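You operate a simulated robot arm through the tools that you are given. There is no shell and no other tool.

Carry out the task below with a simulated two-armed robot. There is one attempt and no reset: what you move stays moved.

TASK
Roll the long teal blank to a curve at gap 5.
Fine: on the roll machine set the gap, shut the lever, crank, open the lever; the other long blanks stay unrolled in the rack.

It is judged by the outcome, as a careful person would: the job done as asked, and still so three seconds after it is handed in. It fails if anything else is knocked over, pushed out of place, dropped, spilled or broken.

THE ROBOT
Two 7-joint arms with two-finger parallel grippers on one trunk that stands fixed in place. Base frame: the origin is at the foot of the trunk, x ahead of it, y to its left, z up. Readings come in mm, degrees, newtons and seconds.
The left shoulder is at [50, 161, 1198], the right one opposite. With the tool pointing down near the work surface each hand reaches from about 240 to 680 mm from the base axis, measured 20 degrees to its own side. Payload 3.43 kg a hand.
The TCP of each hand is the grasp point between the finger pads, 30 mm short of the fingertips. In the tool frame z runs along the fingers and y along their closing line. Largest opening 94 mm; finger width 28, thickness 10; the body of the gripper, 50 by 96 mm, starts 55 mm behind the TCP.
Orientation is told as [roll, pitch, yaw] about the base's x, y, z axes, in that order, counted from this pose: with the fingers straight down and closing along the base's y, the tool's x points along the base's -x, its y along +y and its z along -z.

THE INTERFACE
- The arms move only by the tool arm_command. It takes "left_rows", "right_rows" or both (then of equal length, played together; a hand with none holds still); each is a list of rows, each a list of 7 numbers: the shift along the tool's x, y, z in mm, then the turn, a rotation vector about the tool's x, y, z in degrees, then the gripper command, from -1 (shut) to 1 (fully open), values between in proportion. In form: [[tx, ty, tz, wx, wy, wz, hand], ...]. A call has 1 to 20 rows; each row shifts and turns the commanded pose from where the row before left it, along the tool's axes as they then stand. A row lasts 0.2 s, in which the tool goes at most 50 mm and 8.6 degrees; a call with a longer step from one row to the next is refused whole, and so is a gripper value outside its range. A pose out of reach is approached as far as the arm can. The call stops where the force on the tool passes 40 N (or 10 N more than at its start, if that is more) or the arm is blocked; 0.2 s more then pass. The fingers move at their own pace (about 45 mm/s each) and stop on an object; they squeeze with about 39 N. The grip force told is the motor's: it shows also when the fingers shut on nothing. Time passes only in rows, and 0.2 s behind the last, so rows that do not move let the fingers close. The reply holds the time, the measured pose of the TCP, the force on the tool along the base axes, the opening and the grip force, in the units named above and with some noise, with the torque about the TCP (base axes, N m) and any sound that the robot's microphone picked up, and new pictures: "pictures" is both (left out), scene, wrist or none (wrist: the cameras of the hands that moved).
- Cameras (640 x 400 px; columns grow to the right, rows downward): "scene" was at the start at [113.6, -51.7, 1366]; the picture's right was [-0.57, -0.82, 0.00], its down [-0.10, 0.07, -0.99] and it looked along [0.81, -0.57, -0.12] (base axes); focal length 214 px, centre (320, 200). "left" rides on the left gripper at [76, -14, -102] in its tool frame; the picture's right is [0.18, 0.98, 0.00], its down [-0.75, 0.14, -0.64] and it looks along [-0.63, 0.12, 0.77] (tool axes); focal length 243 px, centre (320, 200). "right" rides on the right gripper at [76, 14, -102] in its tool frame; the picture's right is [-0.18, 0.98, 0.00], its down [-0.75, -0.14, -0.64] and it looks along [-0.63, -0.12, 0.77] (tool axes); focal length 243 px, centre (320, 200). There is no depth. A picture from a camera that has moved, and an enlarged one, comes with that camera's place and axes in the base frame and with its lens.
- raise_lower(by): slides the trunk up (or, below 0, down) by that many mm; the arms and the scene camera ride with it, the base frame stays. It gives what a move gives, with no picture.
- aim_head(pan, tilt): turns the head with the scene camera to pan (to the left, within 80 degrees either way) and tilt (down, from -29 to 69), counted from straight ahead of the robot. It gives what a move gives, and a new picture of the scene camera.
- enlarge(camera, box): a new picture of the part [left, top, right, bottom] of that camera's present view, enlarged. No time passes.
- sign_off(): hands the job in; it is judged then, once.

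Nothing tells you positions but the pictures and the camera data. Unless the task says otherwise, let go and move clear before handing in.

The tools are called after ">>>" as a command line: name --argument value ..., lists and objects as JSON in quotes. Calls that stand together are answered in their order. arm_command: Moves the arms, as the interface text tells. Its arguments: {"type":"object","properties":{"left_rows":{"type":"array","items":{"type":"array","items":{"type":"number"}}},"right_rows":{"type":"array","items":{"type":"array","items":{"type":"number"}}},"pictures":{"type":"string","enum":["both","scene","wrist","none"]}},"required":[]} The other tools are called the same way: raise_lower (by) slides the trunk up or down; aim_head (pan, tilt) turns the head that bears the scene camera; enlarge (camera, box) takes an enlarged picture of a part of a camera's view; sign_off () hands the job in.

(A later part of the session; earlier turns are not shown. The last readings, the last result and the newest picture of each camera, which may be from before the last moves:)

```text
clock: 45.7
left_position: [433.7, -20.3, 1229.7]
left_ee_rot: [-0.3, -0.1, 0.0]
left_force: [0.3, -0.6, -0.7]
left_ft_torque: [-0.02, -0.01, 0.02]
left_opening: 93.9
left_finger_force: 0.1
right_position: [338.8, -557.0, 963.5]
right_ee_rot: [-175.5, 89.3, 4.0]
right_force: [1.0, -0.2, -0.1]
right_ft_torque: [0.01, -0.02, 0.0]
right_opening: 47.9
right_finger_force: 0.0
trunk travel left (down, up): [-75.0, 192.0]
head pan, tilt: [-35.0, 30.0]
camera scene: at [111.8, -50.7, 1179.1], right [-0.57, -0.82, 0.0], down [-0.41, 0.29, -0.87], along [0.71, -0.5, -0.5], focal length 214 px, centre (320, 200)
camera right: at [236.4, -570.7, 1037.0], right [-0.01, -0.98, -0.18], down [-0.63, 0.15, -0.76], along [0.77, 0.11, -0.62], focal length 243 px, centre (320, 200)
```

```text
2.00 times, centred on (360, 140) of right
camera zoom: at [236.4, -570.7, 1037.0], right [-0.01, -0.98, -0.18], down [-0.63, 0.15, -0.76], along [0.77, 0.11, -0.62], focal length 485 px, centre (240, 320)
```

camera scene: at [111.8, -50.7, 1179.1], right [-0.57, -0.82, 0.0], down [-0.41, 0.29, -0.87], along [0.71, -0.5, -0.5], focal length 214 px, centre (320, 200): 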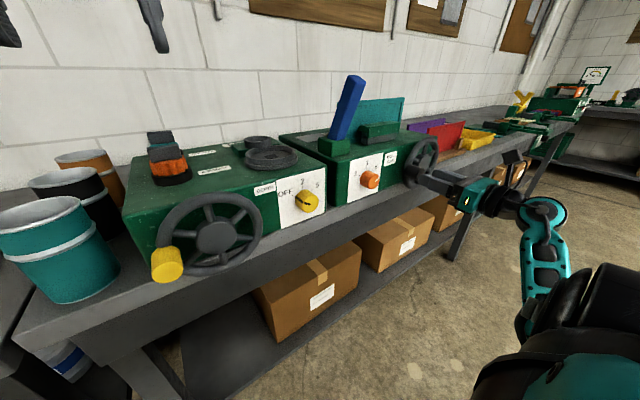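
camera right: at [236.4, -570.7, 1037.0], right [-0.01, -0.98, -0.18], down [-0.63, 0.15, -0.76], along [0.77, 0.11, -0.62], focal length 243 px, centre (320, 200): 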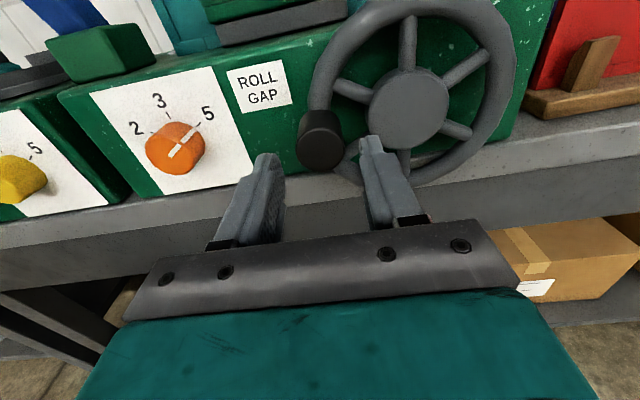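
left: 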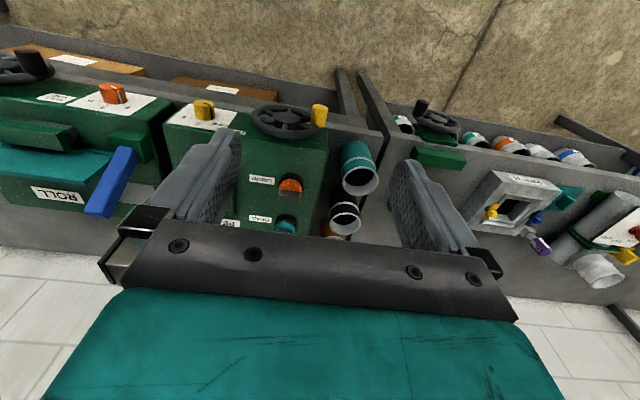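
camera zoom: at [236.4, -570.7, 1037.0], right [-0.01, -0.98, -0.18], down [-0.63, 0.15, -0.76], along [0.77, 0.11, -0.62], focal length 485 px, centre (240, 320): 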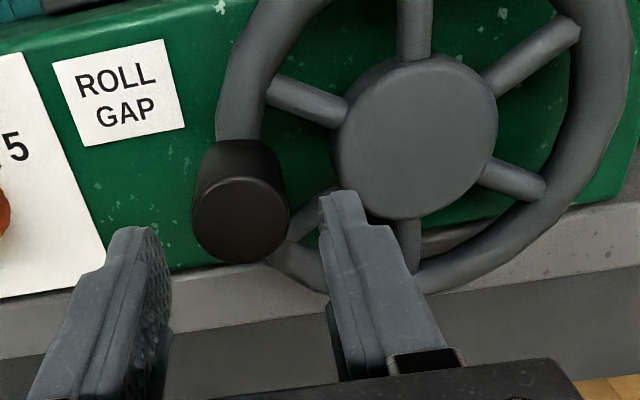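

Aligned with the handle. I narrow the opening slightly to clear the hub and advance 33 mm.

>>> arm_command --right_rows '[[0, 0.5, 11, 0, 0, 0, -0.06], [0, 0.5, 11, 0, 0, 0, -0.06], [0, 0, 11, 0, 0, 0, -0.06]]'

>>> enlarge --camera "scene" --box '[360, 100, 500, 220]'

>>> enlarge --camera "right" --box '[200, 60, 520, 260]'

```text
clock: 46.5
left_position: [431.9, -20.7, 1229.2]
left_ee_rot: [-0.2, 0.0, 0.0]
left_force: [0.3, 0.0, 0.9]
left_ft_torque: [0.03, 0.02, 0.03]
left_opening: 93.8
left_finger_force: 0.0
right_position: [372.2, -559.2, 962.8]
right_ee_rot: [-172.3, 89.3, 7.2]
right_force: [0.2, 0.2, 0.2]
right_ft_torque: [-0.01, -0.01, 0.01]
right_opening: 44.1
right_finger_force: 0.1
trunk travel left (down, up): [-75.0, 192.0]
head pan, tilt: [-35.0, 30.0]
camera scene: at [111.9, -50.7, 1179.1], right [-0.57, -0.82, 0.0], down [-0.41, 0.29, -0.87], along [0.71, -0.5, -0.5], focal length 214 px, centre (320, 200)
camera right: at [269.9, -572.5, 1037.4], right [-0.01, -0.98, -0.19], down [-0.63, 0.15, -0.76], along [0.77, 0.11, -0.62], focal length 243 px, centre (320, 200)
```

scene: 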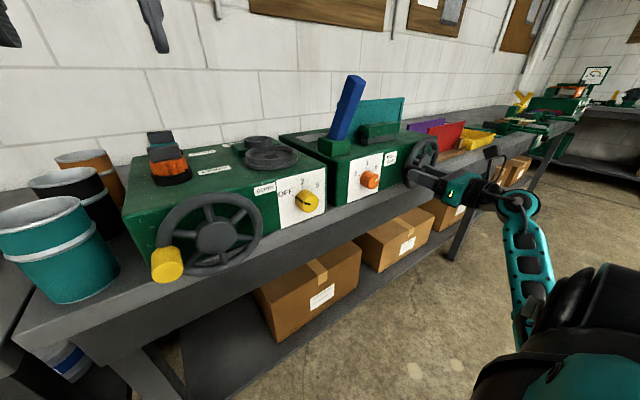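
right: 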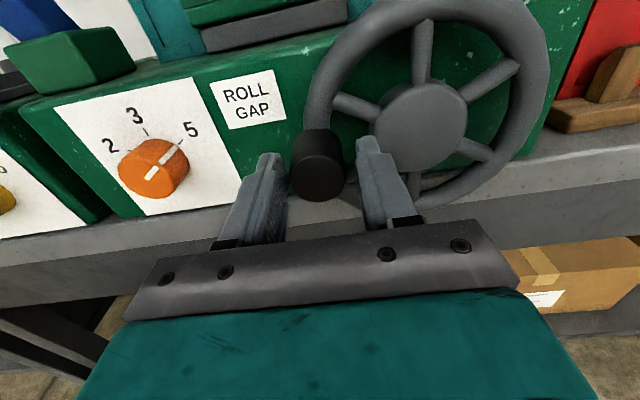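

```text
3.33 times, centred on (430, 160) of scene
camera zoom: at [111.9, -50.7, 1179.1], right [-0.57, -0.82, 0.0], down [-0.41, 0.29, -0.87], along [0.71, -0.5, -0.5], focal length 715 px, centre (-47, 333)
```

zoom: 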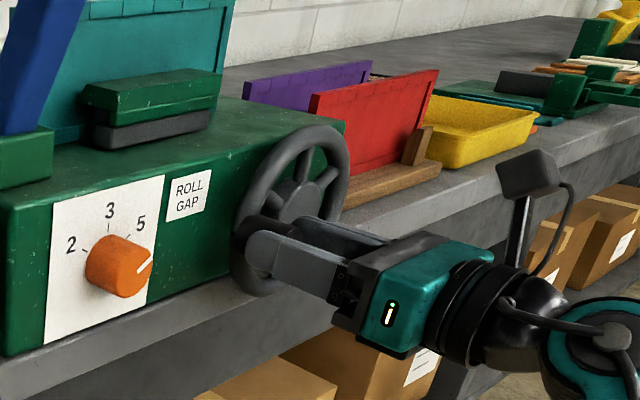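

```text
2.00 times, centred on (360, 160) of right
camera zoom: at [269.9, -572.5, 1037.4], right [-0.01, -0.98, -0.19], down [-0.63, 0.15, -0.76], along [0.77, 0.11, -0.62], focal length 485 px, centre (240, 280)
```

zoom: 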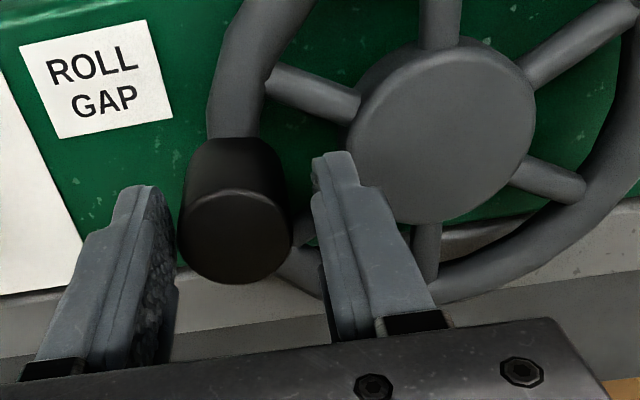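

The handle sits between the fingers. I grip it and turn the wheel a first 30° clockwise.

>>> arm_command --right_rows '[[0, 0, 0, 0, 0, 0, -1], [0, 0, 0, 0, 0, 0, -1], [0, 0, 0, 0, 0, 0, -1], [11.3, 1, 0, 0, 0, 0, -1], [10.9, 2.9, 0, 0, 0, 0, -1], [10.3, 4.8, 0, 0, 0, 0, -1]]'

>>> enlarge --camera "right" --box '[200, 60, 520, 260]'

>>> enlarge --camera "scene" --box '[320, 60, 480, 200]'

```text
clock: 47.9
left_position: [432.9, -18.3, 1230.7]
left_ee_rot: [-0.4, -0.1, 0.1]
left_force: [0.5, 0.2, -0.2]
left_ft_torque: [0.04, 0.02, 0.02]
left_opening: 93.9
left_finger_force: 0.0
right_position: [372.7, -563.1, 997.7]
right_ee_rot: [168.2, 89.2, -11.7]
right_force: [2.7, 24.0, 3.9]
right_ft_torque: [0.51, 0.61, 0.69]
right_opening: 33.2
right_finger_force: 45.5
trunk travel left (down, up): [-75.0, 192.0]
head pan, tilt: [-35.0, 30.0]
camera scene: at [112.0, -48.0, 1179.4], right [-0.57, -0.82, 0.0], down [-0.41, 0.28, -0.87], along [0.71, -0.5, -0.5], focal length 214 px, centre (320, 200)
camera right: at [270.2, -577.5, 1073.5], right [0.0, -0.98, -0.18], down [-0.63, 0.14, -0.76], along [0.78, 0.12, -0.62], focal length 243 px, centre (320, 200)
```

scene: 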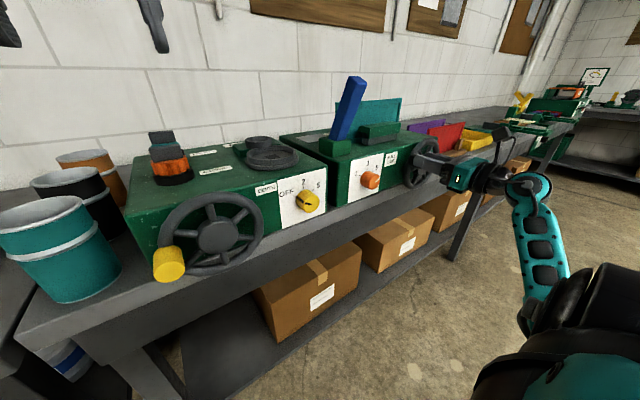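
right: 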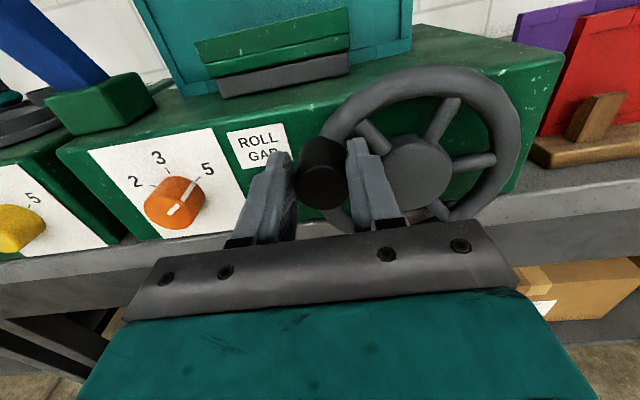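

```text
2.00 times, centred on (360, 160) of right
camera zoom: at [270.2, -577.5, 1073.5], right [0.0, -0.98, -0.18], down [-0.63, 0.14, -0.76], along [0.78, 0.12, -0.62], focal length 485 px, centre (240, 280)
```

zoom: 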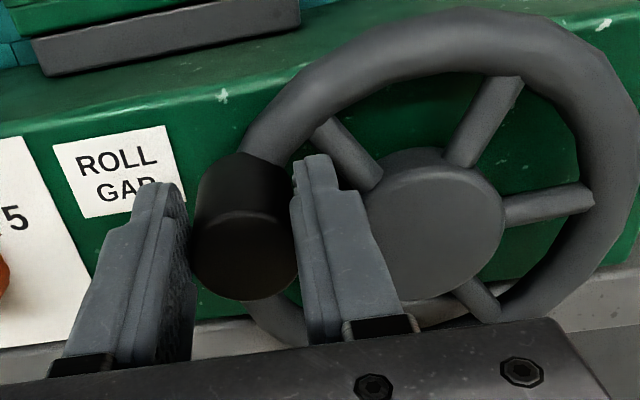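

```text
2.86 times, centred on (400, 130) of scene
camera zoom: at [112.0, -48.0, 1179.4], right [-0.57, -0.82, 0.0], down [-0.41, 0.28, -0.87], along [0.71, -0.5, -0.5], focal length 613 px, centre (91, 400)
```

zoom: 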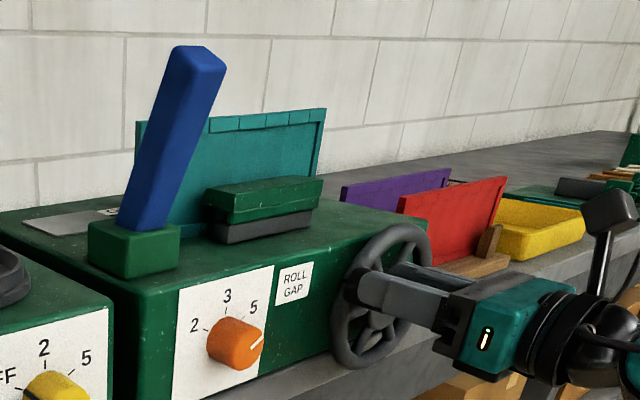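

The wheel turns, but the handle slipped a bit since the fingers close along the radius. I'll reopen, recentre on the handle (≈y −562, z 988; hub ≈ y −623, z 967), and turn the hand so the fingers close tangentially.

>>> arm_command --right_rows '[[0, 0, 0, 0, 0, 0, -0.06], [-7.3, -5.9, 0, 0, 0, 0, -0.06], [0, 0, 0, 0, 0, -8, 0], [0, 0, 0, 0, 0, -8, 0], [0, 0, 0, 0, 0, -8, 0], [0, 0, 0, 0, 0, -8, 0], [0, 0, 0, 0, 0, -8, 0], [0, 0, 0, 0, 0, -8, 0], [0, 0, 0, 0, 0, -8, 0], [0, 0, 0, 0, 0, -8, 0], [0, 0, 0, 0, 0, -7, 0]]'

>>> enlarge --camera "right" --box '[200, 60, 520, 260]'

>>> enlarge --camera "scene" --box '[360, 100, 500, 220]'

```text
clock: 50.3
left_position: [433.0, -21.0, 1229.8]
left_ee_rot: [-0.2, -0.1, 0.0]
left_force: [0.9, 0.3, 0.2]
left_ft_torque: [0.01, 0.02, -0.02]
left_opening: 93.9
left_finger_force: 0.1
right_position: [371.7, -562.9, 988.4]
right_ee_rot: [90.8, 18.9, -90.2]
right_force: [0.2, 0.0, 0.3]
right_ft_torque: [-0.03, -0.02, -0.01]
right_opening: 46.9
right_finger_force: 0.0
trunk travel left (down, up): [-75.0, 192.0]
head pan, tilt: [-35.0, 30.0]
camera scene: at [111.9, -50.7, 1179.1], right [-0.57, -0.82, 0.0], down [-0.41, 0.29, -0.87], along [0.71, -0.5, -0.5], focal length 214 px, centre (320, 200)
camera right: at [270.8, -493.2, 1024.8], right [-0.01, -0.49, 0.87], down [-0.64, -0.66, -0.39], along [0.77, -0.56, -0.31], focal length 243 px, centre (320, 200)
```

scene: 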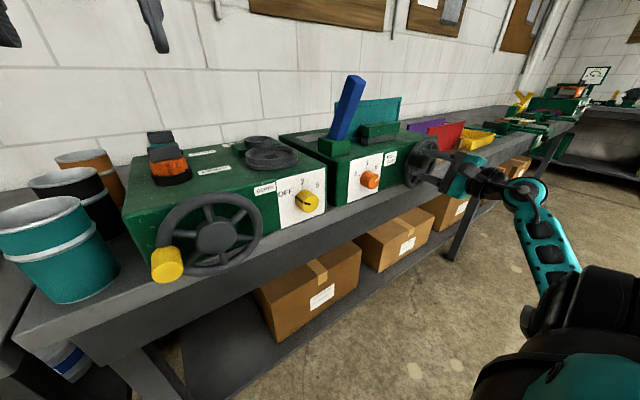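
right: 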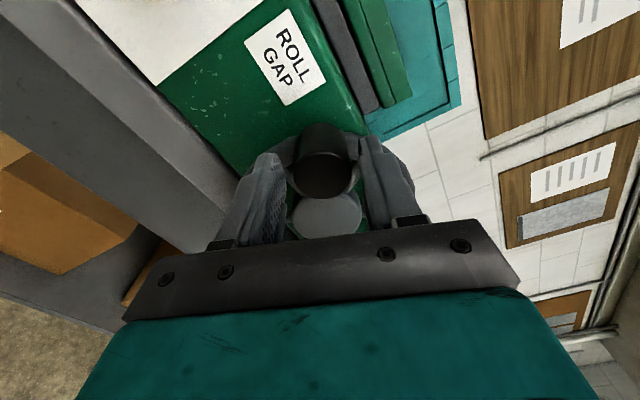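

```text
2.00 times, centred on (360, 160) of right
camera zoom: at [270.8, -493.2, 1024.8], right [-0.01, -0.49, 0.87], down [-0.64, -0.66, -0.39], along [0.77, -0.56, -0.31], focal length 485 px, centre (240, 280)
```

zoom: 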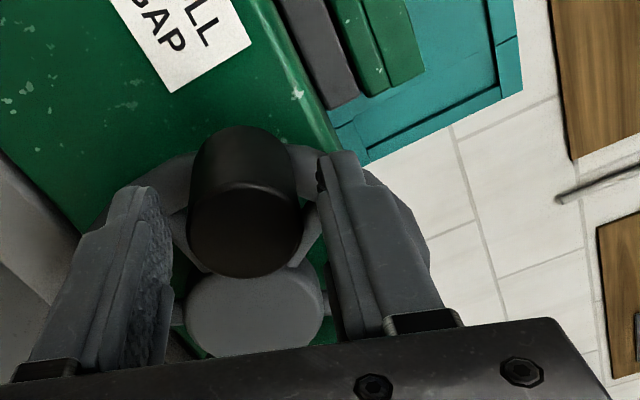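

```text
3.33 times, centred on (430, 160) of scene
camera zoom: at [111.9, -50.7, 1179.1], right [-0.57, -0.82, 0.0], down [-0.41, 0.29, -0.87], along [0.71, -0.5, -0.5], focal length 715 px, centre (-47, 333)
```

zoom: 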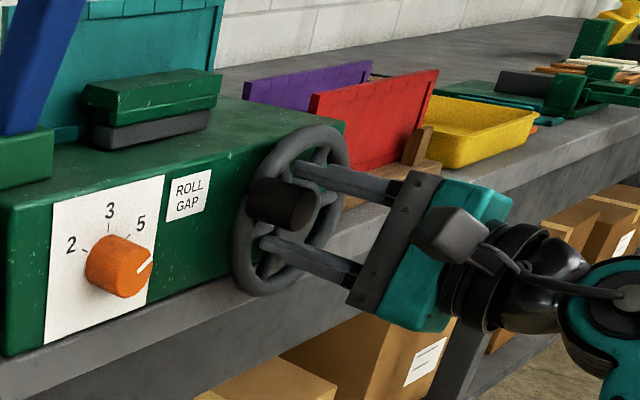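

Perfect straddle. Now grip and co-rotate the hand with the wheel: 72° clockwise.

>>> arm_command --right_rows '[[0, 0, 0, 0, 0, 0, -1], [0, 0, 0, 0, 0, 0, -1], [0, 0, 0, 0, 0, 0, -1], [-0.63, 9.05, 0, 0, 0, 8, -1], [-0.63, 9.05, 0, 0, 0, 8, -1], [-0.63, 9.05, 0, 0, 0, 8, -1], [-0.63, 9.05, 0, 0, 0, 8, -1], [-0.63, 9.05, 0, 0, 0, 8, -1], [-0.63, 9.05, 0, 0, 0, 8, -1], [-0.63, 9.05, 0, 0, 0, 8, -1], [-0.63, 9.05, 0, 0, 0, 8, -1], [-0.63, 9.05, 0, 0, 0, 8, -1]]'

>>> enlarge --camera "scene" --box '[320, 70, 480, 200]'

```text
clock: 52.9
left_position: [434.5, -20.8, 1228.9]
left_ee_rot: [-0.1, 0.0, 0.1]
left_force: [0.9, 0.7, 0.1]
left_ft_torque: [-0.01, -0.01, 0.01]
left_opening: 94.0
left_finger_force: 0.0
right_position: [372.6, -624.0, 1030.9]
right_ee_rot: [-113.7, 88.7, 66.2]
right_force: [3.2, -4.0, -4.5]
right_ft_torque: [-0.43, 0.75, 0.51]
right_opening: 33.6
right_finger_force: 45.4
trunk travel left (down, up): [-75.0, 192.0]
head pan, tilt: [-35.0, 30.0]
camera scene: at [112.6, -51.4, 1178.9], right [-0.57, -0.82, 0.0], down [-0.41, 0.29, -0.87], along [0.71, -0.5, -0.5], focal length 214 px, centre (320, 200)
camera right: at [269.7, -639.9, 1105.6], right [0.0, -0.98, -0.21], down [-0.63, 0.16, -0.76], along [0.77, 0.13, -0.62], focal length 243 px, centre (320, 200)
```

scene: 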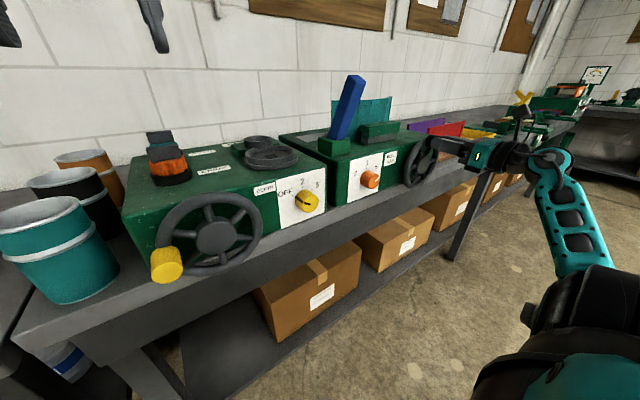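
right: 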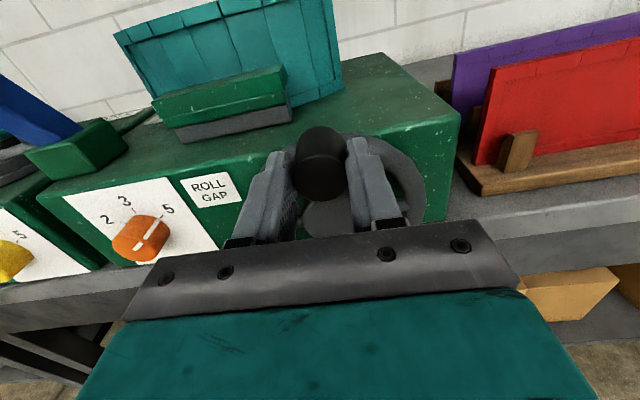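

```text
3.08 times, centred on (400, 135) of scene
camera zoom: at [112.6, -51.4, 1178.9], right [-0.57, -0.82, 0.0], down [-0.41, 0.29, -0.87], along [0.71, -0.5, -0.5], focal length 660 px, centre (74, 400)
```

zoom: 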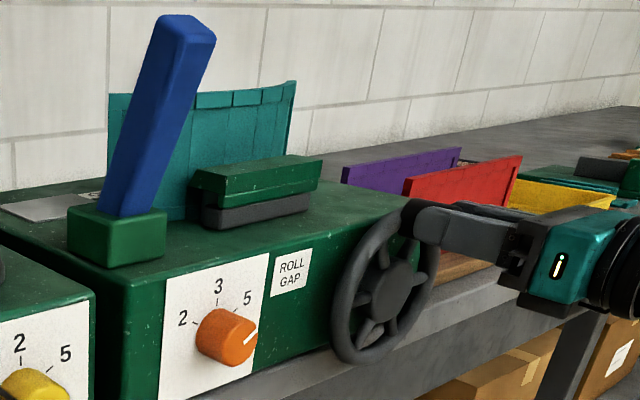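

The teal blank is beginning to curve. Continuing clockwise, testing how far the wrist goes.

>>> arm_command --right_rows '[[-0.63, 9.05, 0, 0, 0, 8, -1], [-0.63, 9.05, 0, 0, 0, 8, -1], [-0.63, 9.05, 0, 0, 0, 8, -1], [-0.63, 9.05, 0, 0, 0, 8, -1], [-0.63, 9.05, 0, 0, 0, 8, -1], [-0.63, 9.05, 0, 0, 0, 8, -1]]'

>>> enlarge --camera "scene" --box '[320, 70, 480, 200]'

```text
clock: 54.3
left_position: [433.2, -20.2, 1229.0]
left_ee_rot: [-0.2, -0.1, 0.0]
left_force: [-0.8, -0.6, -0.4]
left_ft_torque: [0.01, 0.05, 0.01]
left_opening: 93.9
left_finger_force: 0.1
right_position: [371.7, -672.2, 1012.7]
right_ee_rot: [-91.3, 40.9, 88.5]
right_force: [17.9, -10.7, 15.1]
right_ft_torque: [-0.03, 0.36, -0.15]
right_opening: 33.3
right_finger_force: 44.7
trunk travel left (down, up): [-75.0, 192.0]
head pan, tilt: [-35.0, 30.0]
camera scene: at [113.0, -50.4, 1179.2], right [-0.57, -0.82, 0.0], down [-0.41, 0.29, -0.87], along [0.71, -0.5, -0.5], focal length 214 px, centre (320, 200)
camera right: at [268.8, -738.5, 1049.5], right [0.01, -0.51, -0.86], down [-0.63, 0.67, -0.4], along [0.78, 0.55, -0.31], focal length 243 px, centre (320, 200)
```

scene: 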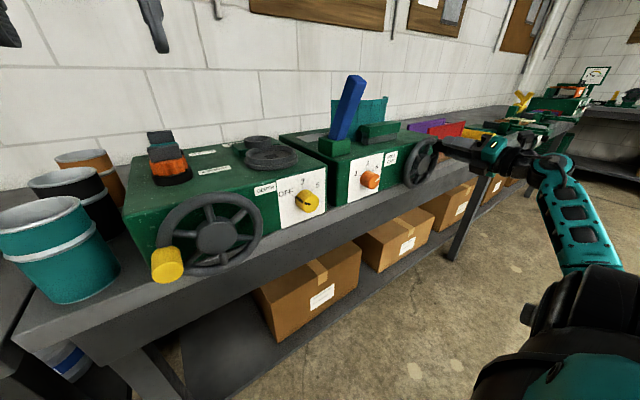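
right: 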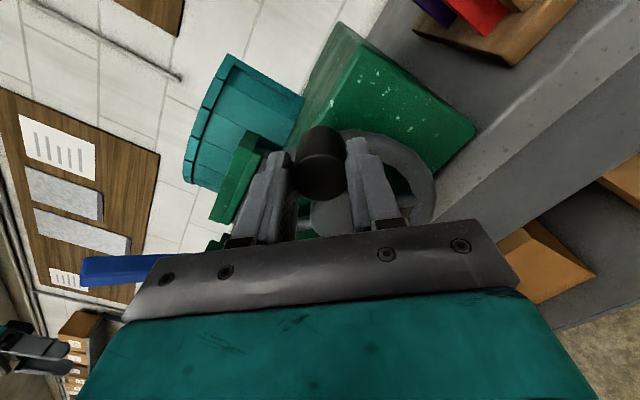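

```text
3.08 times, centred on (400, 135) of scene
camera zoom: at [113.0, -50.4, 1179.2], right [-0.57, -0.82, 0.0], down [-0.41, 0.29, -0.87], along [0.71, -0.5, -0.5], focal length 660 px, centre (74, 400)
```

zoom: 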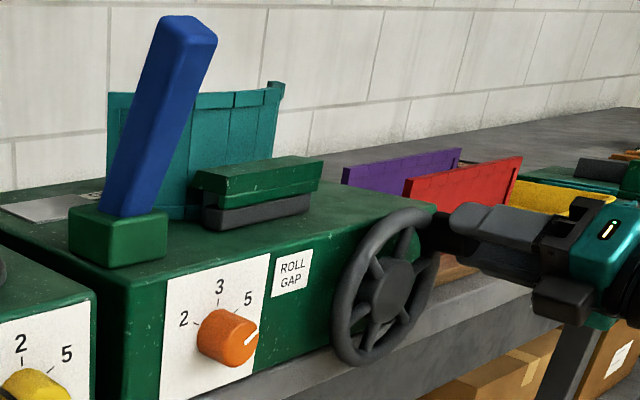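

It goes on well and the curve deepens. Six more steps.

>>> arm_command --right_rows '[[-0.63, 9.05, 0, 0, 0, 8, -1], [-0.63, 9.05, 0, 0, 0, 8, -1], [-0.63, 9.05, 0, 0, 0, 8, -1], [-0.63, 9.05, 0, 0, 0, 8, -1], [-0.63, 9.05, 0, 0, 0, 8, -1], [-0.63, 9.05, 0, 0, 0, 8, -1]]'

>>> enlarge --camera "scene" --box '[320, 70, 480, 200]'

```text
clock: 55.7
left_position: [434.3, -23.3, 1229.8]
left_ee_rot: [-0.2, -0.1, -0.1]
left_force: [-0.2, -0.8, 1.3]
left_ft_torque: [0.02, 0.02, -0.01]
left_opening: 93.8
left_finger_force: 0.1
right_position: [369.6, -692.4, 959.7]
right_ee_rot: [-91.1, -7.3, 88.9]
right_force: [9.6, -31.7, 12.3]
right_ft_torque: [0.13, 0.68, -1.13]
right_opening: 33.5
right_finger_force: 44.9
trunk travel left (down, up): [-75.0, 192.0]
head pan, tilt: [-35.0, 30.0]
camera scene: at [112.2, -52.4, 1178.9], right [-0.57, -0.82, 0.0], down [-0.41, 0.29, -0.87], along [0.71, -0.5, -0.5], focal length 214 px, centre (320, 200)
camera right: at [267.7, -764.3, 933.1], right [0.02, 0.31, -0.95], down [-0.63, 0.74, 0.22], along [0.78, 0.59, 0.21], focal length 243 px, centre (320, 200)
```

scene: 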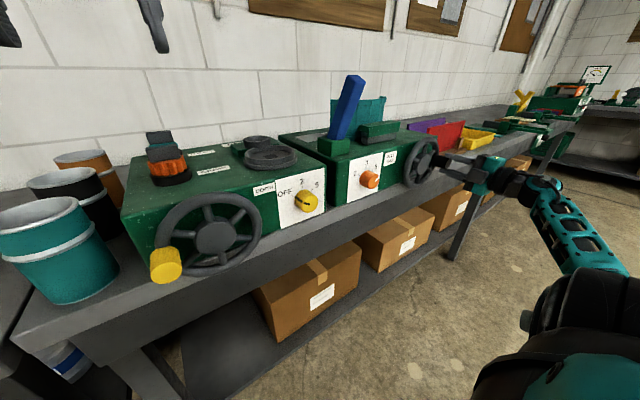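
right: 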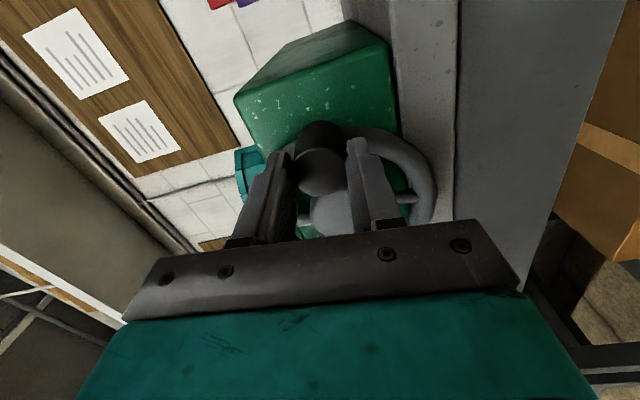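

```text
3.08 times, centred on (400, 135) of scene
camera zoom: at [112.2, -52.4, 1178.9], right [-0.57, -0.82, 0.0], down [-0.41, 0.29, -0.87], along [0.71, -0.5, -0.5], focal length 660 px, centre (74, 400)
```

zoom: 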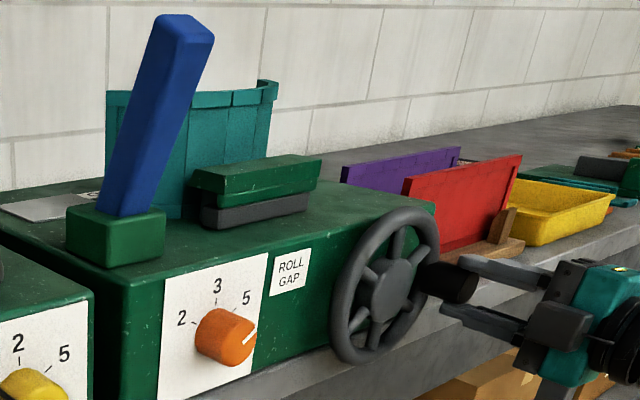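

Nearly half a turn with the blank curling nicely. I correct the wheel centre slightly (≈y −625, z 964.5, r 66.5) and continue.

>>> arm_command --right_rows '[[3.5, 4, 1, 0, 0, 4, -1], [-0.65, 9.25, 0, 0, 0, 8, -1], [-0.65, 9.25, 0, 0, 0, 8, -1], [-0.65, 9.25, 0, 0, 0, 8, -1], [-0.65, 9.25, 0, 0, 0, 8, -1], [-0.65, 9.25, 0, 0, 0, 8, -1]]'

>>> enlarge --camera "scene" --box '[320, 70, 480, 200]'

```text
clock: 56.4
left_position: [431.2, -18.9, 1230.5]
left_ee_rot: [-0.3, -0.2, 0.0]
left_force: [0.1, -0.2, 0.8]
left_ft_torque: [-0.02, 0.01, 0.01]
left_opening: 94.1
left_finger_force: 0.1
right_position: [370.6, -689.0, 960.7]
right_ee_rot: [-92.7, -20.5, 90.1]
right_force: [-11.0, 5.4, 7.9]
right_ft_torque: [-0.08, 0.69, 0.17]
right_opening: 33.9
right_finger_force: 45.6
trunk travel left (down, up): [-75.0, 192.0]
head pan, tilt: [-35.0, 30.0]
stopped in row 3 (right hand): the force on the tool passed its limit at 51 N (the readings are from after the stop); the commanded pose is now the measured one
camera scene: at [110.4, -49.3, 1178.9], right [-0.57, -0.82, 0.0], down [-0.41, 0.29, -0.87], along [0.71, -0.5, -0.5], focal length 214 px, centre (320, 200)
camera right: at [270.1, -753.8, 915.0], right [0.05, 0.52, -0.86], down [-0.65, 0.67, 0.37], along [0.76, 0.54, 0.37], focal length 243 px, centre (320, 200)
```

scene: 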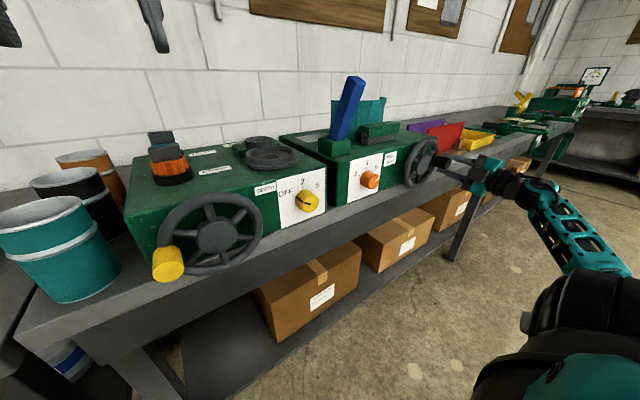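
right: 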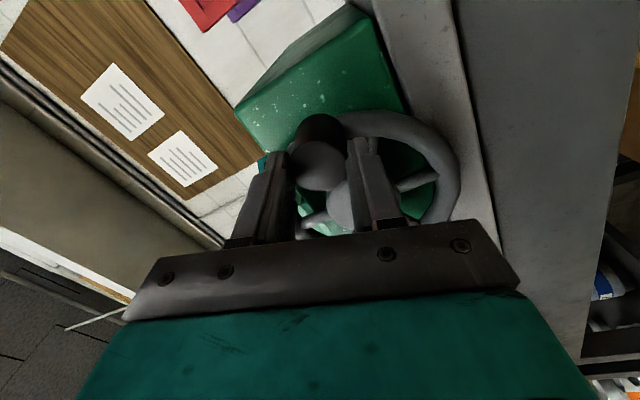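

```text
3.08 times, centred on (400, 135) of scene
camera zoom: at [110.4, -49.3, 1178.9], right [-0.57, -0.82, 0.0], down [-0.41, 0.29, -0.87], along [0.71, -0.5, -0.5], focal length 660 px, centre (74, 400)
```

zoom: 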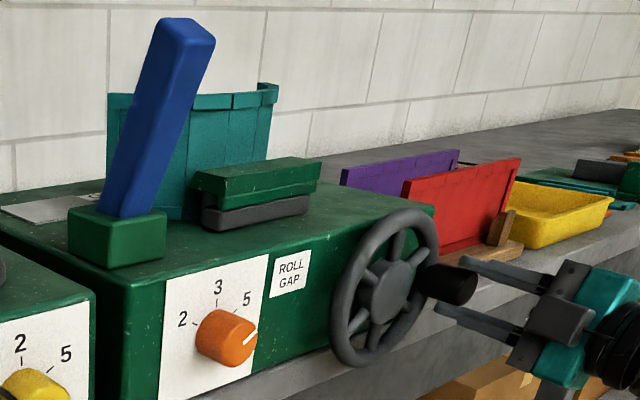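

The wheel resisted at about half a turn (51 N). I'll test with a gentle downward nudge whether it's an end stop.

>>> arm_command --right_rows '[[0, 0, 0, 0, 0, 0, -1], [1, 2.8, 0, 0, 0, 0, -1], [1, 2.8, 0, 0, 0, 0, -1]]'

>>> enlarge --camera "right" --box '[200, 40, 520, 240]'

```text
clock: 57.2
left_position: [429.4, -18.4, 1231.3]
left_ee_rot: [-0.4, -0.2, 0.0]
left_force: [-0.3, -0.4, 0.0]
left_ft_torque: [-0.02, 0.0, 0.03]
left_opening: 94.0
left_finger_force: 0.2
right_position: [370.1, -688.3, 960.0]
right_ee_rot: [-93.3, -20.3, 90.0]
right_force: [-2.2, -2.5, 27.6]
right_ft_torque: [0.22, -0.08, 0.73]
right_opening: 34.4
right_finger_force: 45.0
trunk travel left (down, up): [-75.0, 192.0]
head pan, tilt: [-35.0, 30.0]
camera scene: at [110.1, -48.1, 1179.8], right [-0.57, -0.82, 0.0], down [-0.41, 0.28, -0.87], along [0.71, -0.5, -0.5], focal length 214 px, centre (320, 200)
camera right: at [270.3, -753.5, 914.1], right [0.05, 0.51, -0.86], down [-0.65, 0.67, 0.36], along [0.76, 0.54, 0.37], focal length 243 px, centre (320, 200)
```

scene: 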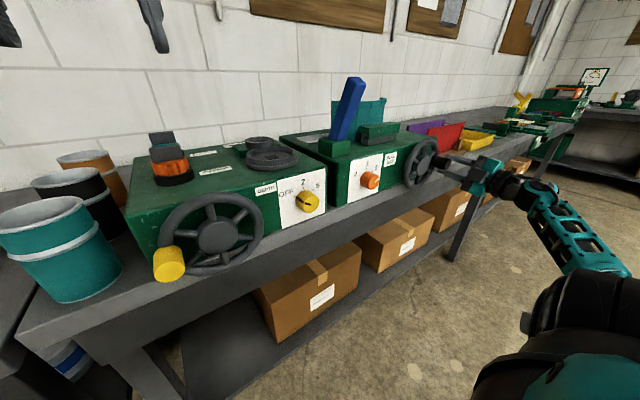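
right: 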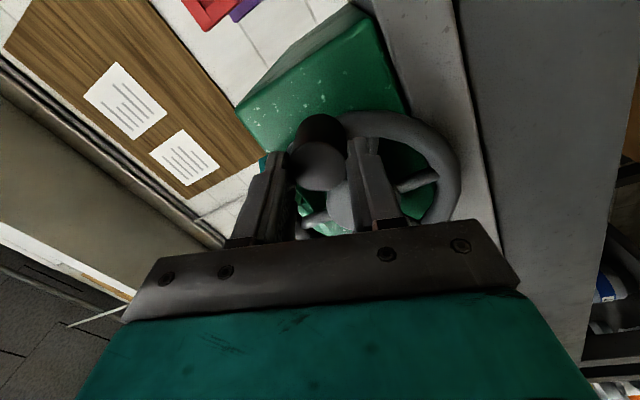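

```text
2.00 times, centred on (360, 140) of right
camera zoom: at [270.3, -753.5, 914.1], right [0.05, 0.51, -0.86], down [-0.65, 0.67, 0.36], along [0.76, 0.54, 0.37], focal length 485 px, centre (240, 320)
```

zoom: 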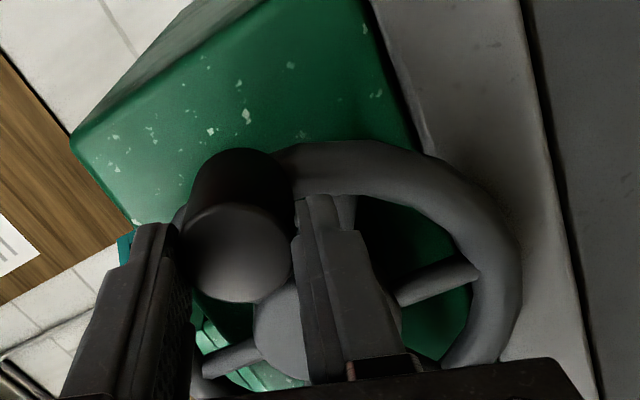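

It's a firm end stop: the crank has gone its full travel. I release the handle, back off and inspect the blank.

>>> arm_command --right_rows '[[-1, -2.8, 0, 0, 0, 0, -1], [0, 0, 0, 0, 0, 0, 0.1], [0, 0, 0, 0, 0, 0, 0.1], [0, 0, -20, 0, 0, 0, 0.1], [0, 0, -25, 0, 0, 0, 0.1], [0, 0, -25, 0, 0, 0, 0.1]]'

>>> enlarge --camera "scene" --box '[300, 60, 460, 200]'

```text
clock: 58.6
left_position: [433.4, -20.0, 1229.3]
left_ee_rot: [-0.1, -0.2, 0.0]
left_force: [0.4, -0.9, -0.2]
left_ft_torque: [0.0, 0.01, 0.0]
left_opening: 94.1
left_finger_force: 0.1
right_position: [301.6, -689.9, 951.2]
right_ee_rot: [-92.3, -20.7, 89.9]
right_force: [0.5, -0.7, 0.5]
right_ft_torque: [-0.02, -0.02, 0.02]
right_opening: 51.5
right_finger_force: 0.0
trunk travel left (down, up): [-75.0, 192.0]
head pan, tilt: [-35.0, 30.0]
camera scene: at [111.9, -50.7, 1179.1], right [-0.57, -0.82, 0.0], down [-0.41, 0.29, -0.87], along [0.71, -0.5, -0.5], focal length 214 px, centre (320, 200)
camera right: at [200.7, -754.0, 906.5], right [0.04, 0.52, -0.85], down [-0.65, 0.67, 0.37], along [0.76, 0.54, 0.36], focal length 243 px, centre (320, 200)
```

scene: 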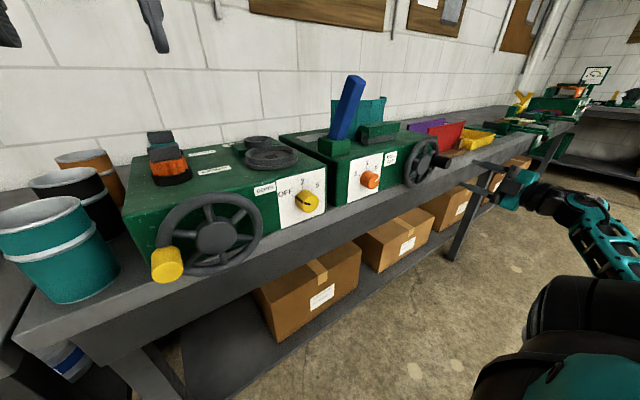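
right: 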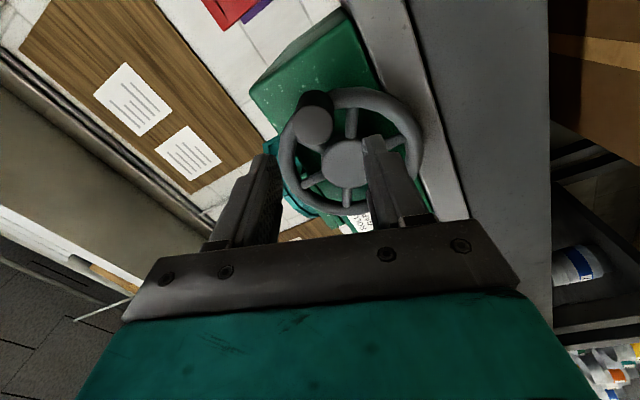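

```text
2.86 times, centred on (380, 130) of scene
camera zoom: at [111.9, -50.7, 1179.1], right [-0.57, -0.82, 0.0], down [-0.41, 0.29, -0.87], along [0.71, -0.5, -0.5], focal length 613 px, centre (149, 400)
```

zoom: 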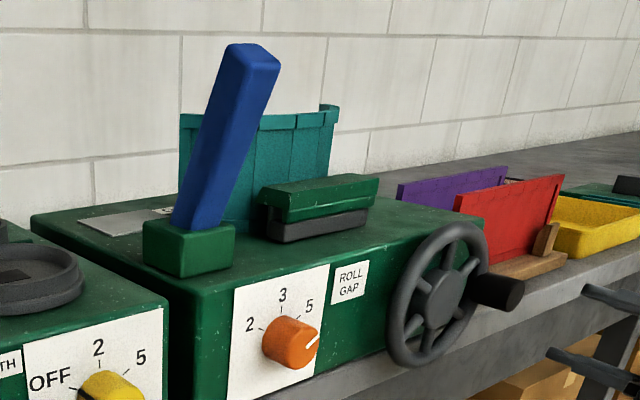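

The blank is curled and the handle is now on the right. To be sure that was really the crank's end, I'll press the handle gently downward with closed fingers from above.

>>> arm_command --right_rows '[[-7.1, -20.3, 0, 0, 0, 0, -1], [-7.1, -20.3, 0, 0, 0, 0, -1], [0, 0, 0, 0, 0, 0, -1], [0, 0, 25, 0, 0, 0, -1], [0, 0, 25, 0, 0, 0, -1], [0, 0, 19, 0, 0, 0, -1]]'

>>> enlarge --camera "scene" --box '[360, 100, 500, 220]'

```text
clock: 60.0
left_position: [432.9, -21.6, 1229.6]
left_ee_rot: [-0.2, -0.2, 0.0]
left_force: [0.0, 0.6, 0.8]
left_ft_torque: [-0.02, 0.01, -0.05]
left_opening: 94.0
left_finger_force: 0.1
right_position: [369.1, -692.5, 997.3]
right_ee_rot: [-92.3, -20.6, 89.8]
right_force: [-0.1, -0.6, 0.9]
right_ft_torque: [0.02, 0.0, -0.01]
right_opening: 0.0
right_finger_force: 32.9
trunk travel left (down, up): [-75.0, 192.0]
head pan, tilt: [-35.0, 30.0]
camera scene: at [111.9, -50.7, 1179.1], right [-0.57, -0.82, 0.0], down [-0.41, 0.29, -0.87], along [0.71, -0.5, -0.5], focal length 214 px, centre (320, 200)
camera right: at [268.5, -755.7, 952.0], right [0.04, 0.52, -0.85], down [-0.64, 0.67, 0.37], along [0.76, 0.53, 0.36], focal length 243 px, centre (320, 200)
```

scene: 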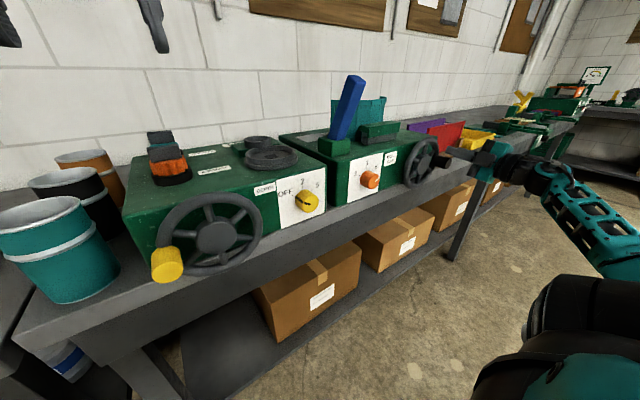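
right: 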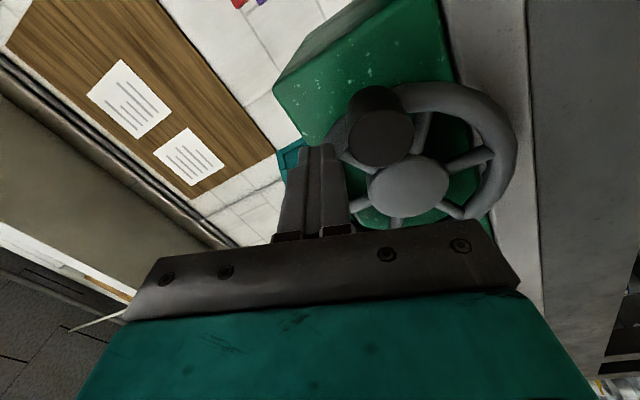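

```text
3.33 times, centred on (430, 160) of scene
camera zoom: at [111.9, -50.7, 1179.1], right [-0.57, -0.82, 0.0], down [-0.41, 0.29, -0.87], along [0.71, -0.5, -0.5], focal length 715 px, centre (-47, 333)
```

zoom: 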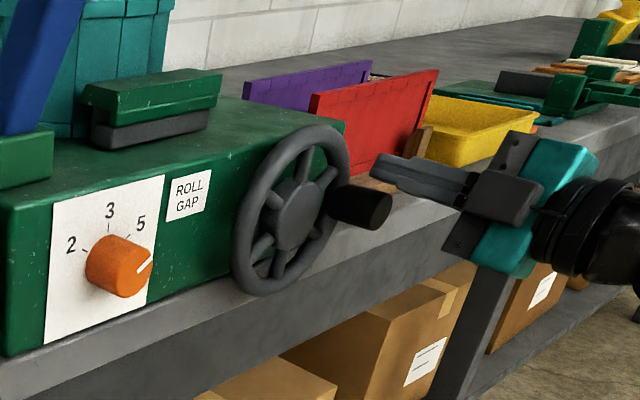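

Fingers are just above the handle. Pressing down carefully.

>>> arm_command --right_rows '[[1.4, 3.7, 0, 0, 0, 0, -1], [1.4, 3.7, 0, 0, 0, 0, -1], [1.4, 3.7, 0, 0, 0, 0, -1], [1.4, 3.7, 0, 0, 0, 0, -1], [1.4, 3.7, 0, 0, 0, 0, -1], [1.4, 3.7, 0, 0, 0, 0, -1]]' --pictures "wrist"

>>> enlarge --camera "scene" --box '[360, 100, 500, 220]'

```text
clock: 61.4
left_position: [431.7, -20.2, 1229.4]
left_ee_rot: [-0.3, -0.2, 0.0]
left_force: [-0.4, -0.5, -0.4]
left_ft_torque: [0.01, -0.03, -0.03]
left_opening: 94.0
left_finger_force: 0.0
right_position: [370.5, -692.7, 986.4]
right_ee_rot: [-93.8, -20.1, 90.1]
right_force: [0.5, -0.5, 7.5]
right_ft_torque: [-0.05, -0.14, 0.0]
right_opening: 0.2
right_finger_force: 33.0
trunk travel left (down, up): [-75.0, 192.0]
head pan, tilt: [-35.0, 30.0]
stopped in row 6 (right hand): the force on the tool passed its limit at 42 N (the readings are from after the stop); the commanded pose is now the measured one
camera right: at [270.0, -756.6, 940.2], right [0.07, 0.51, -0.86], down [-0.65, 0.67, 0.35], along [0.76, 0.53, 0.38], focal length 243 px, centre (320, 200)
```

right: 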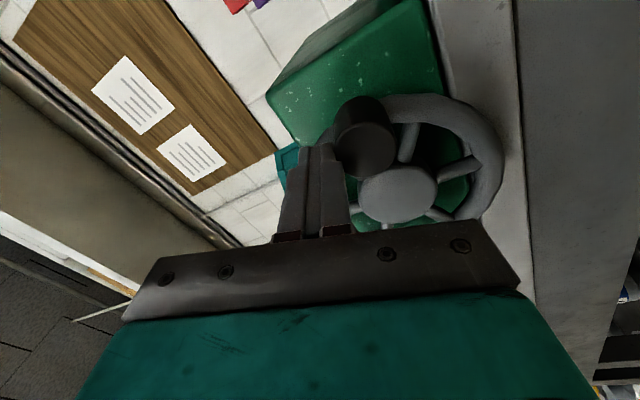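

```text
3.33 times, centred on (430, 160) of scene
camera zoom: at [111.3, -50.2, 1178.8], right [-0.57, -0.82, 0.0], down [-0.41, 0.29, -0.87], along [0.71, -0.5, -0.5], focal length 715 px, centre (-47, 333)
```

zoom: 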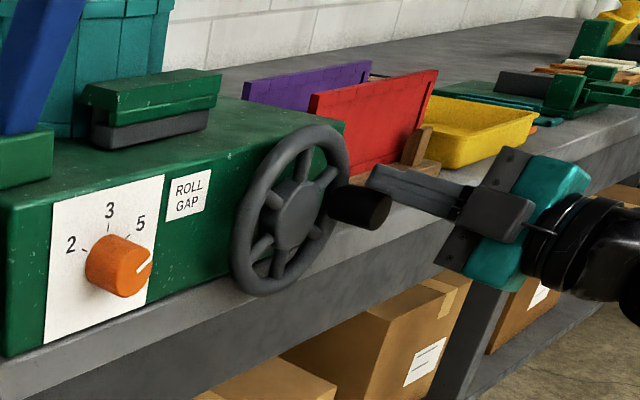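

Confirmed end stop – the crank is at its full travel. Now I retreat, turn the hand back upright, and go open the lever.

>>> arm_command --right_rows '[[-2, -5, 0, 0, 0, 0, -1], [0, 0, -30, 0, 0, 0, -1], [0, 0, -35, 0, 0, 0, 0.3], [0, 0, 0, 0, 0, -7.86, 0.3], [0, 0, 0, 0, 0, -7.86, 0.3], [0, 0, 0, 0, 0, -7.86, 0.3], [0, 0, 0, 0, 0, -7.86, 0.3], [0, 0, 0, 0, 0, -7.86, 0.3], [0, 0, 0, 0, 0, -7.86, 0.3], [0, 0, 0, 0, 0, -7.86, 0.3], [0, 0, 0, 0, 0, -7.86, 0.3], [0, 0, 0, 0, 0, -7.86, 0.3], [0, 0, 0, 0, 0, -7.86, 0.3], [0, 0, 0, 0, 0, -7.86, 0.3], [0, 0, 0, 0, 0, -7.86, 0.3], [0, 0, 0, 0, 0, -7.86, 0.3], [0, 0, 0, 0, 0, -7.86, 0.3]]'

```text
clock: 65.0
left_position: [432.6, -20.0, 1229.0]
left_ee_rot: [-0.2, -0.1, 0.0]
left_force: [0.2, 0.7, -0.3]
left_ft_torque: [0.0, 0.03, 0.03]
left_opening: 93.9
left_finger_force: 0.0
right_position: [305.3, -690.6, 985.9]
right_ee_rot: [-178.2, 86.6, 0.6]
right_force: [0.1, -0.4, -0.6]
right_ft_torque: [-0.02, 0.0, -0.01]
right_opening: 61.2
right_finger_force: 0.1
trunk travel left (down, up): [-75.0, 192.0]
head pan, tilt: [-35.0, 30.0]
camera scene: at [111.9, -50.7, 1179.1], right [-0.57, -0.82, 0.0], down [-0.41, 0.29, -0.87], along [0.71, -0.5, -0.5], focal length 214 px, centre (320, 200)
camera right: at [199.2, -703.1, 1055.1], right [-0.01, -0.98, -0.19], down [-0.59, 0.16, -0.79], along [0.8, 0.1, -0.58], focal length 243 px, centre (320, 200)
```

scene: 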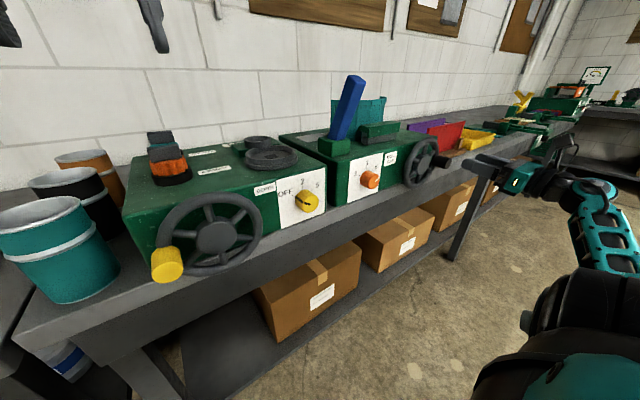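
right: 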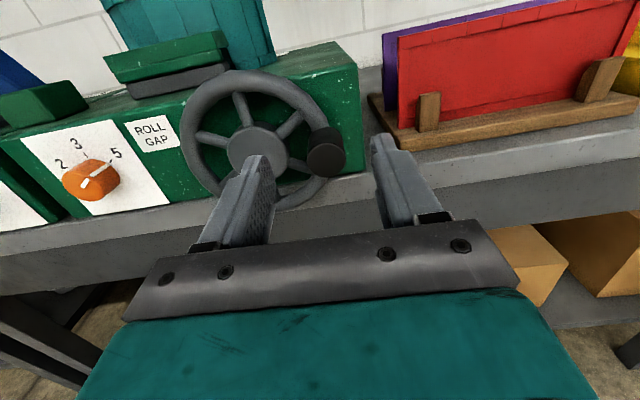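

Wheel handle at right, all else in place. Now moving the hand up and left to the lever.

>>> arm_command --right_rows '[[22, -38, 0, 0, -3.4, 0, 0.3], [22, -38, 0, 0, 0, 0, 0.3], [22, -38, 0, 0, 0, 0, 0.3], [22, -38, 0, 0, 0, 0, 0.3], [22, -38, 10, 0, 0, 0, 0.3], [22, -38, 20, 0, 0, 0, 0.3], [22, -38, 20, 0, 0, 0, 0.3]]'

>>> enlarge --camera "right" --box '[200, 20, 520, 220]'

>>> enlarge --camera "scene" --box '[300, 60, 460, 200]'

```text
clock: 66.6
left_position: [432.0, -20.6, 1229.4]
left_ee_rot: [-0.3, -0.1, 0.1]
left_force: [-0.3, -0.4, 0.1]
left_ft_torque: [-0.01, -0.04, 0.03]
left_opening: 93.9
left_finger_force: 0.1
right_position: [360.3, -427.5, 1142.4]
right_ee_rot: [-78.8, 89.8, 99.9]
right_force: [0.4, 0.0, -0.2]
right_ft_torque: [0.01, -0.01, -0.02]
right_opening: 61.3
right_finger_force: 0.1
trunk travel left (down, up): [-75.0, 192.0]
head pan, tilt: [-35.0, 30.0]
camera scene: at [111.9, -50.5, 1179.0], right [-0.57, -0.82, 0.0], down [-0.41, 0.29, -0.87], along [0.71, -0.5, -0.5], focal length 214 px, centre (320, 200)
camera right: at [258.5, -439.8, 1218.3], right [-0.02, -0.98, -0.19], down [-0.64, 0.16, -0.75], along [0.77, 0.1, -0.63], focal length 243 px, centre (320, 200)
```

scene: 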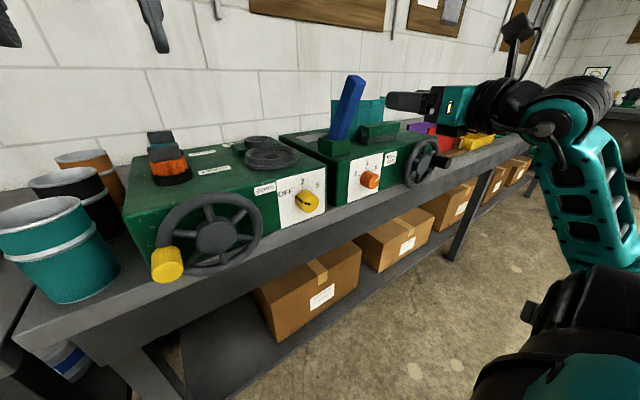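
right: 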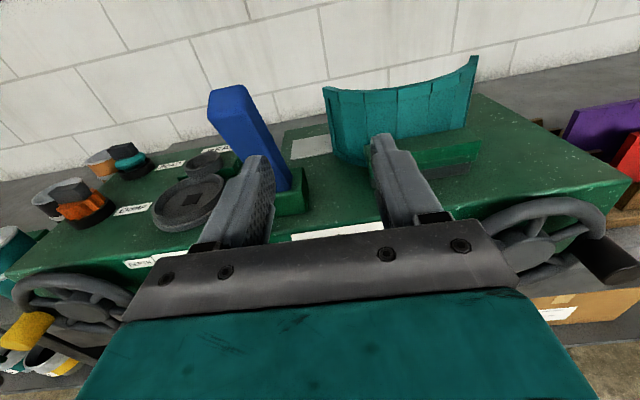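

```text
2.00 times, centred on (360, 120) of right
camera zoom: at [258.5, -439.8, 1218.3], right [-0.02, -0.98, -0.19], down [-0.64, 0.16, -0.75], along [0.77, 0.1, -0.63], focal length 485 px, centre (240, 360)
```

zoom: 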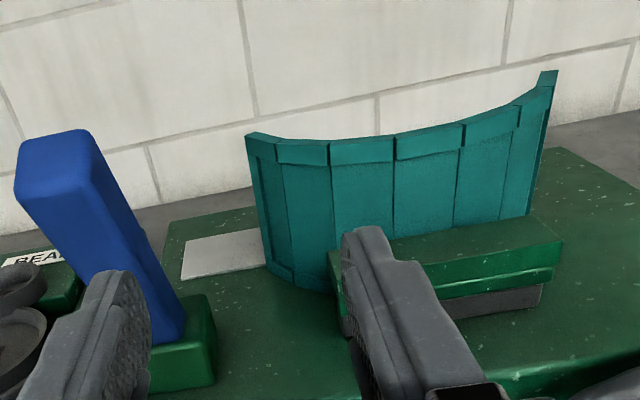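

```text
2.86 times, centred on (380, 130) of scene
camera zoom: at [111.9, -50.5, 1179.0], right [-0.57, -0.82, 0.0], down [-0.41, 0.29, -0.87], along [0.71, -0.5, -0.5], focal length 613 px, centre (149, 400)
```

zoom: 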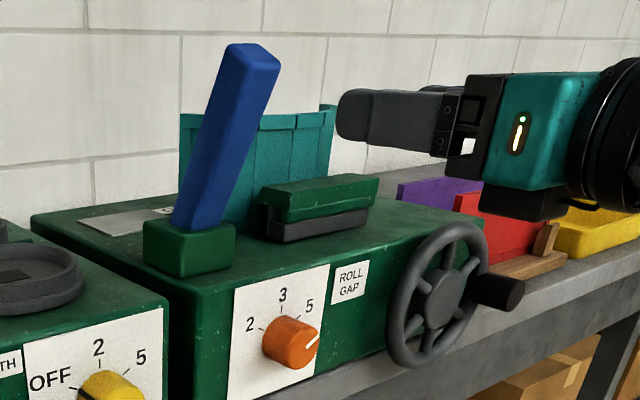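

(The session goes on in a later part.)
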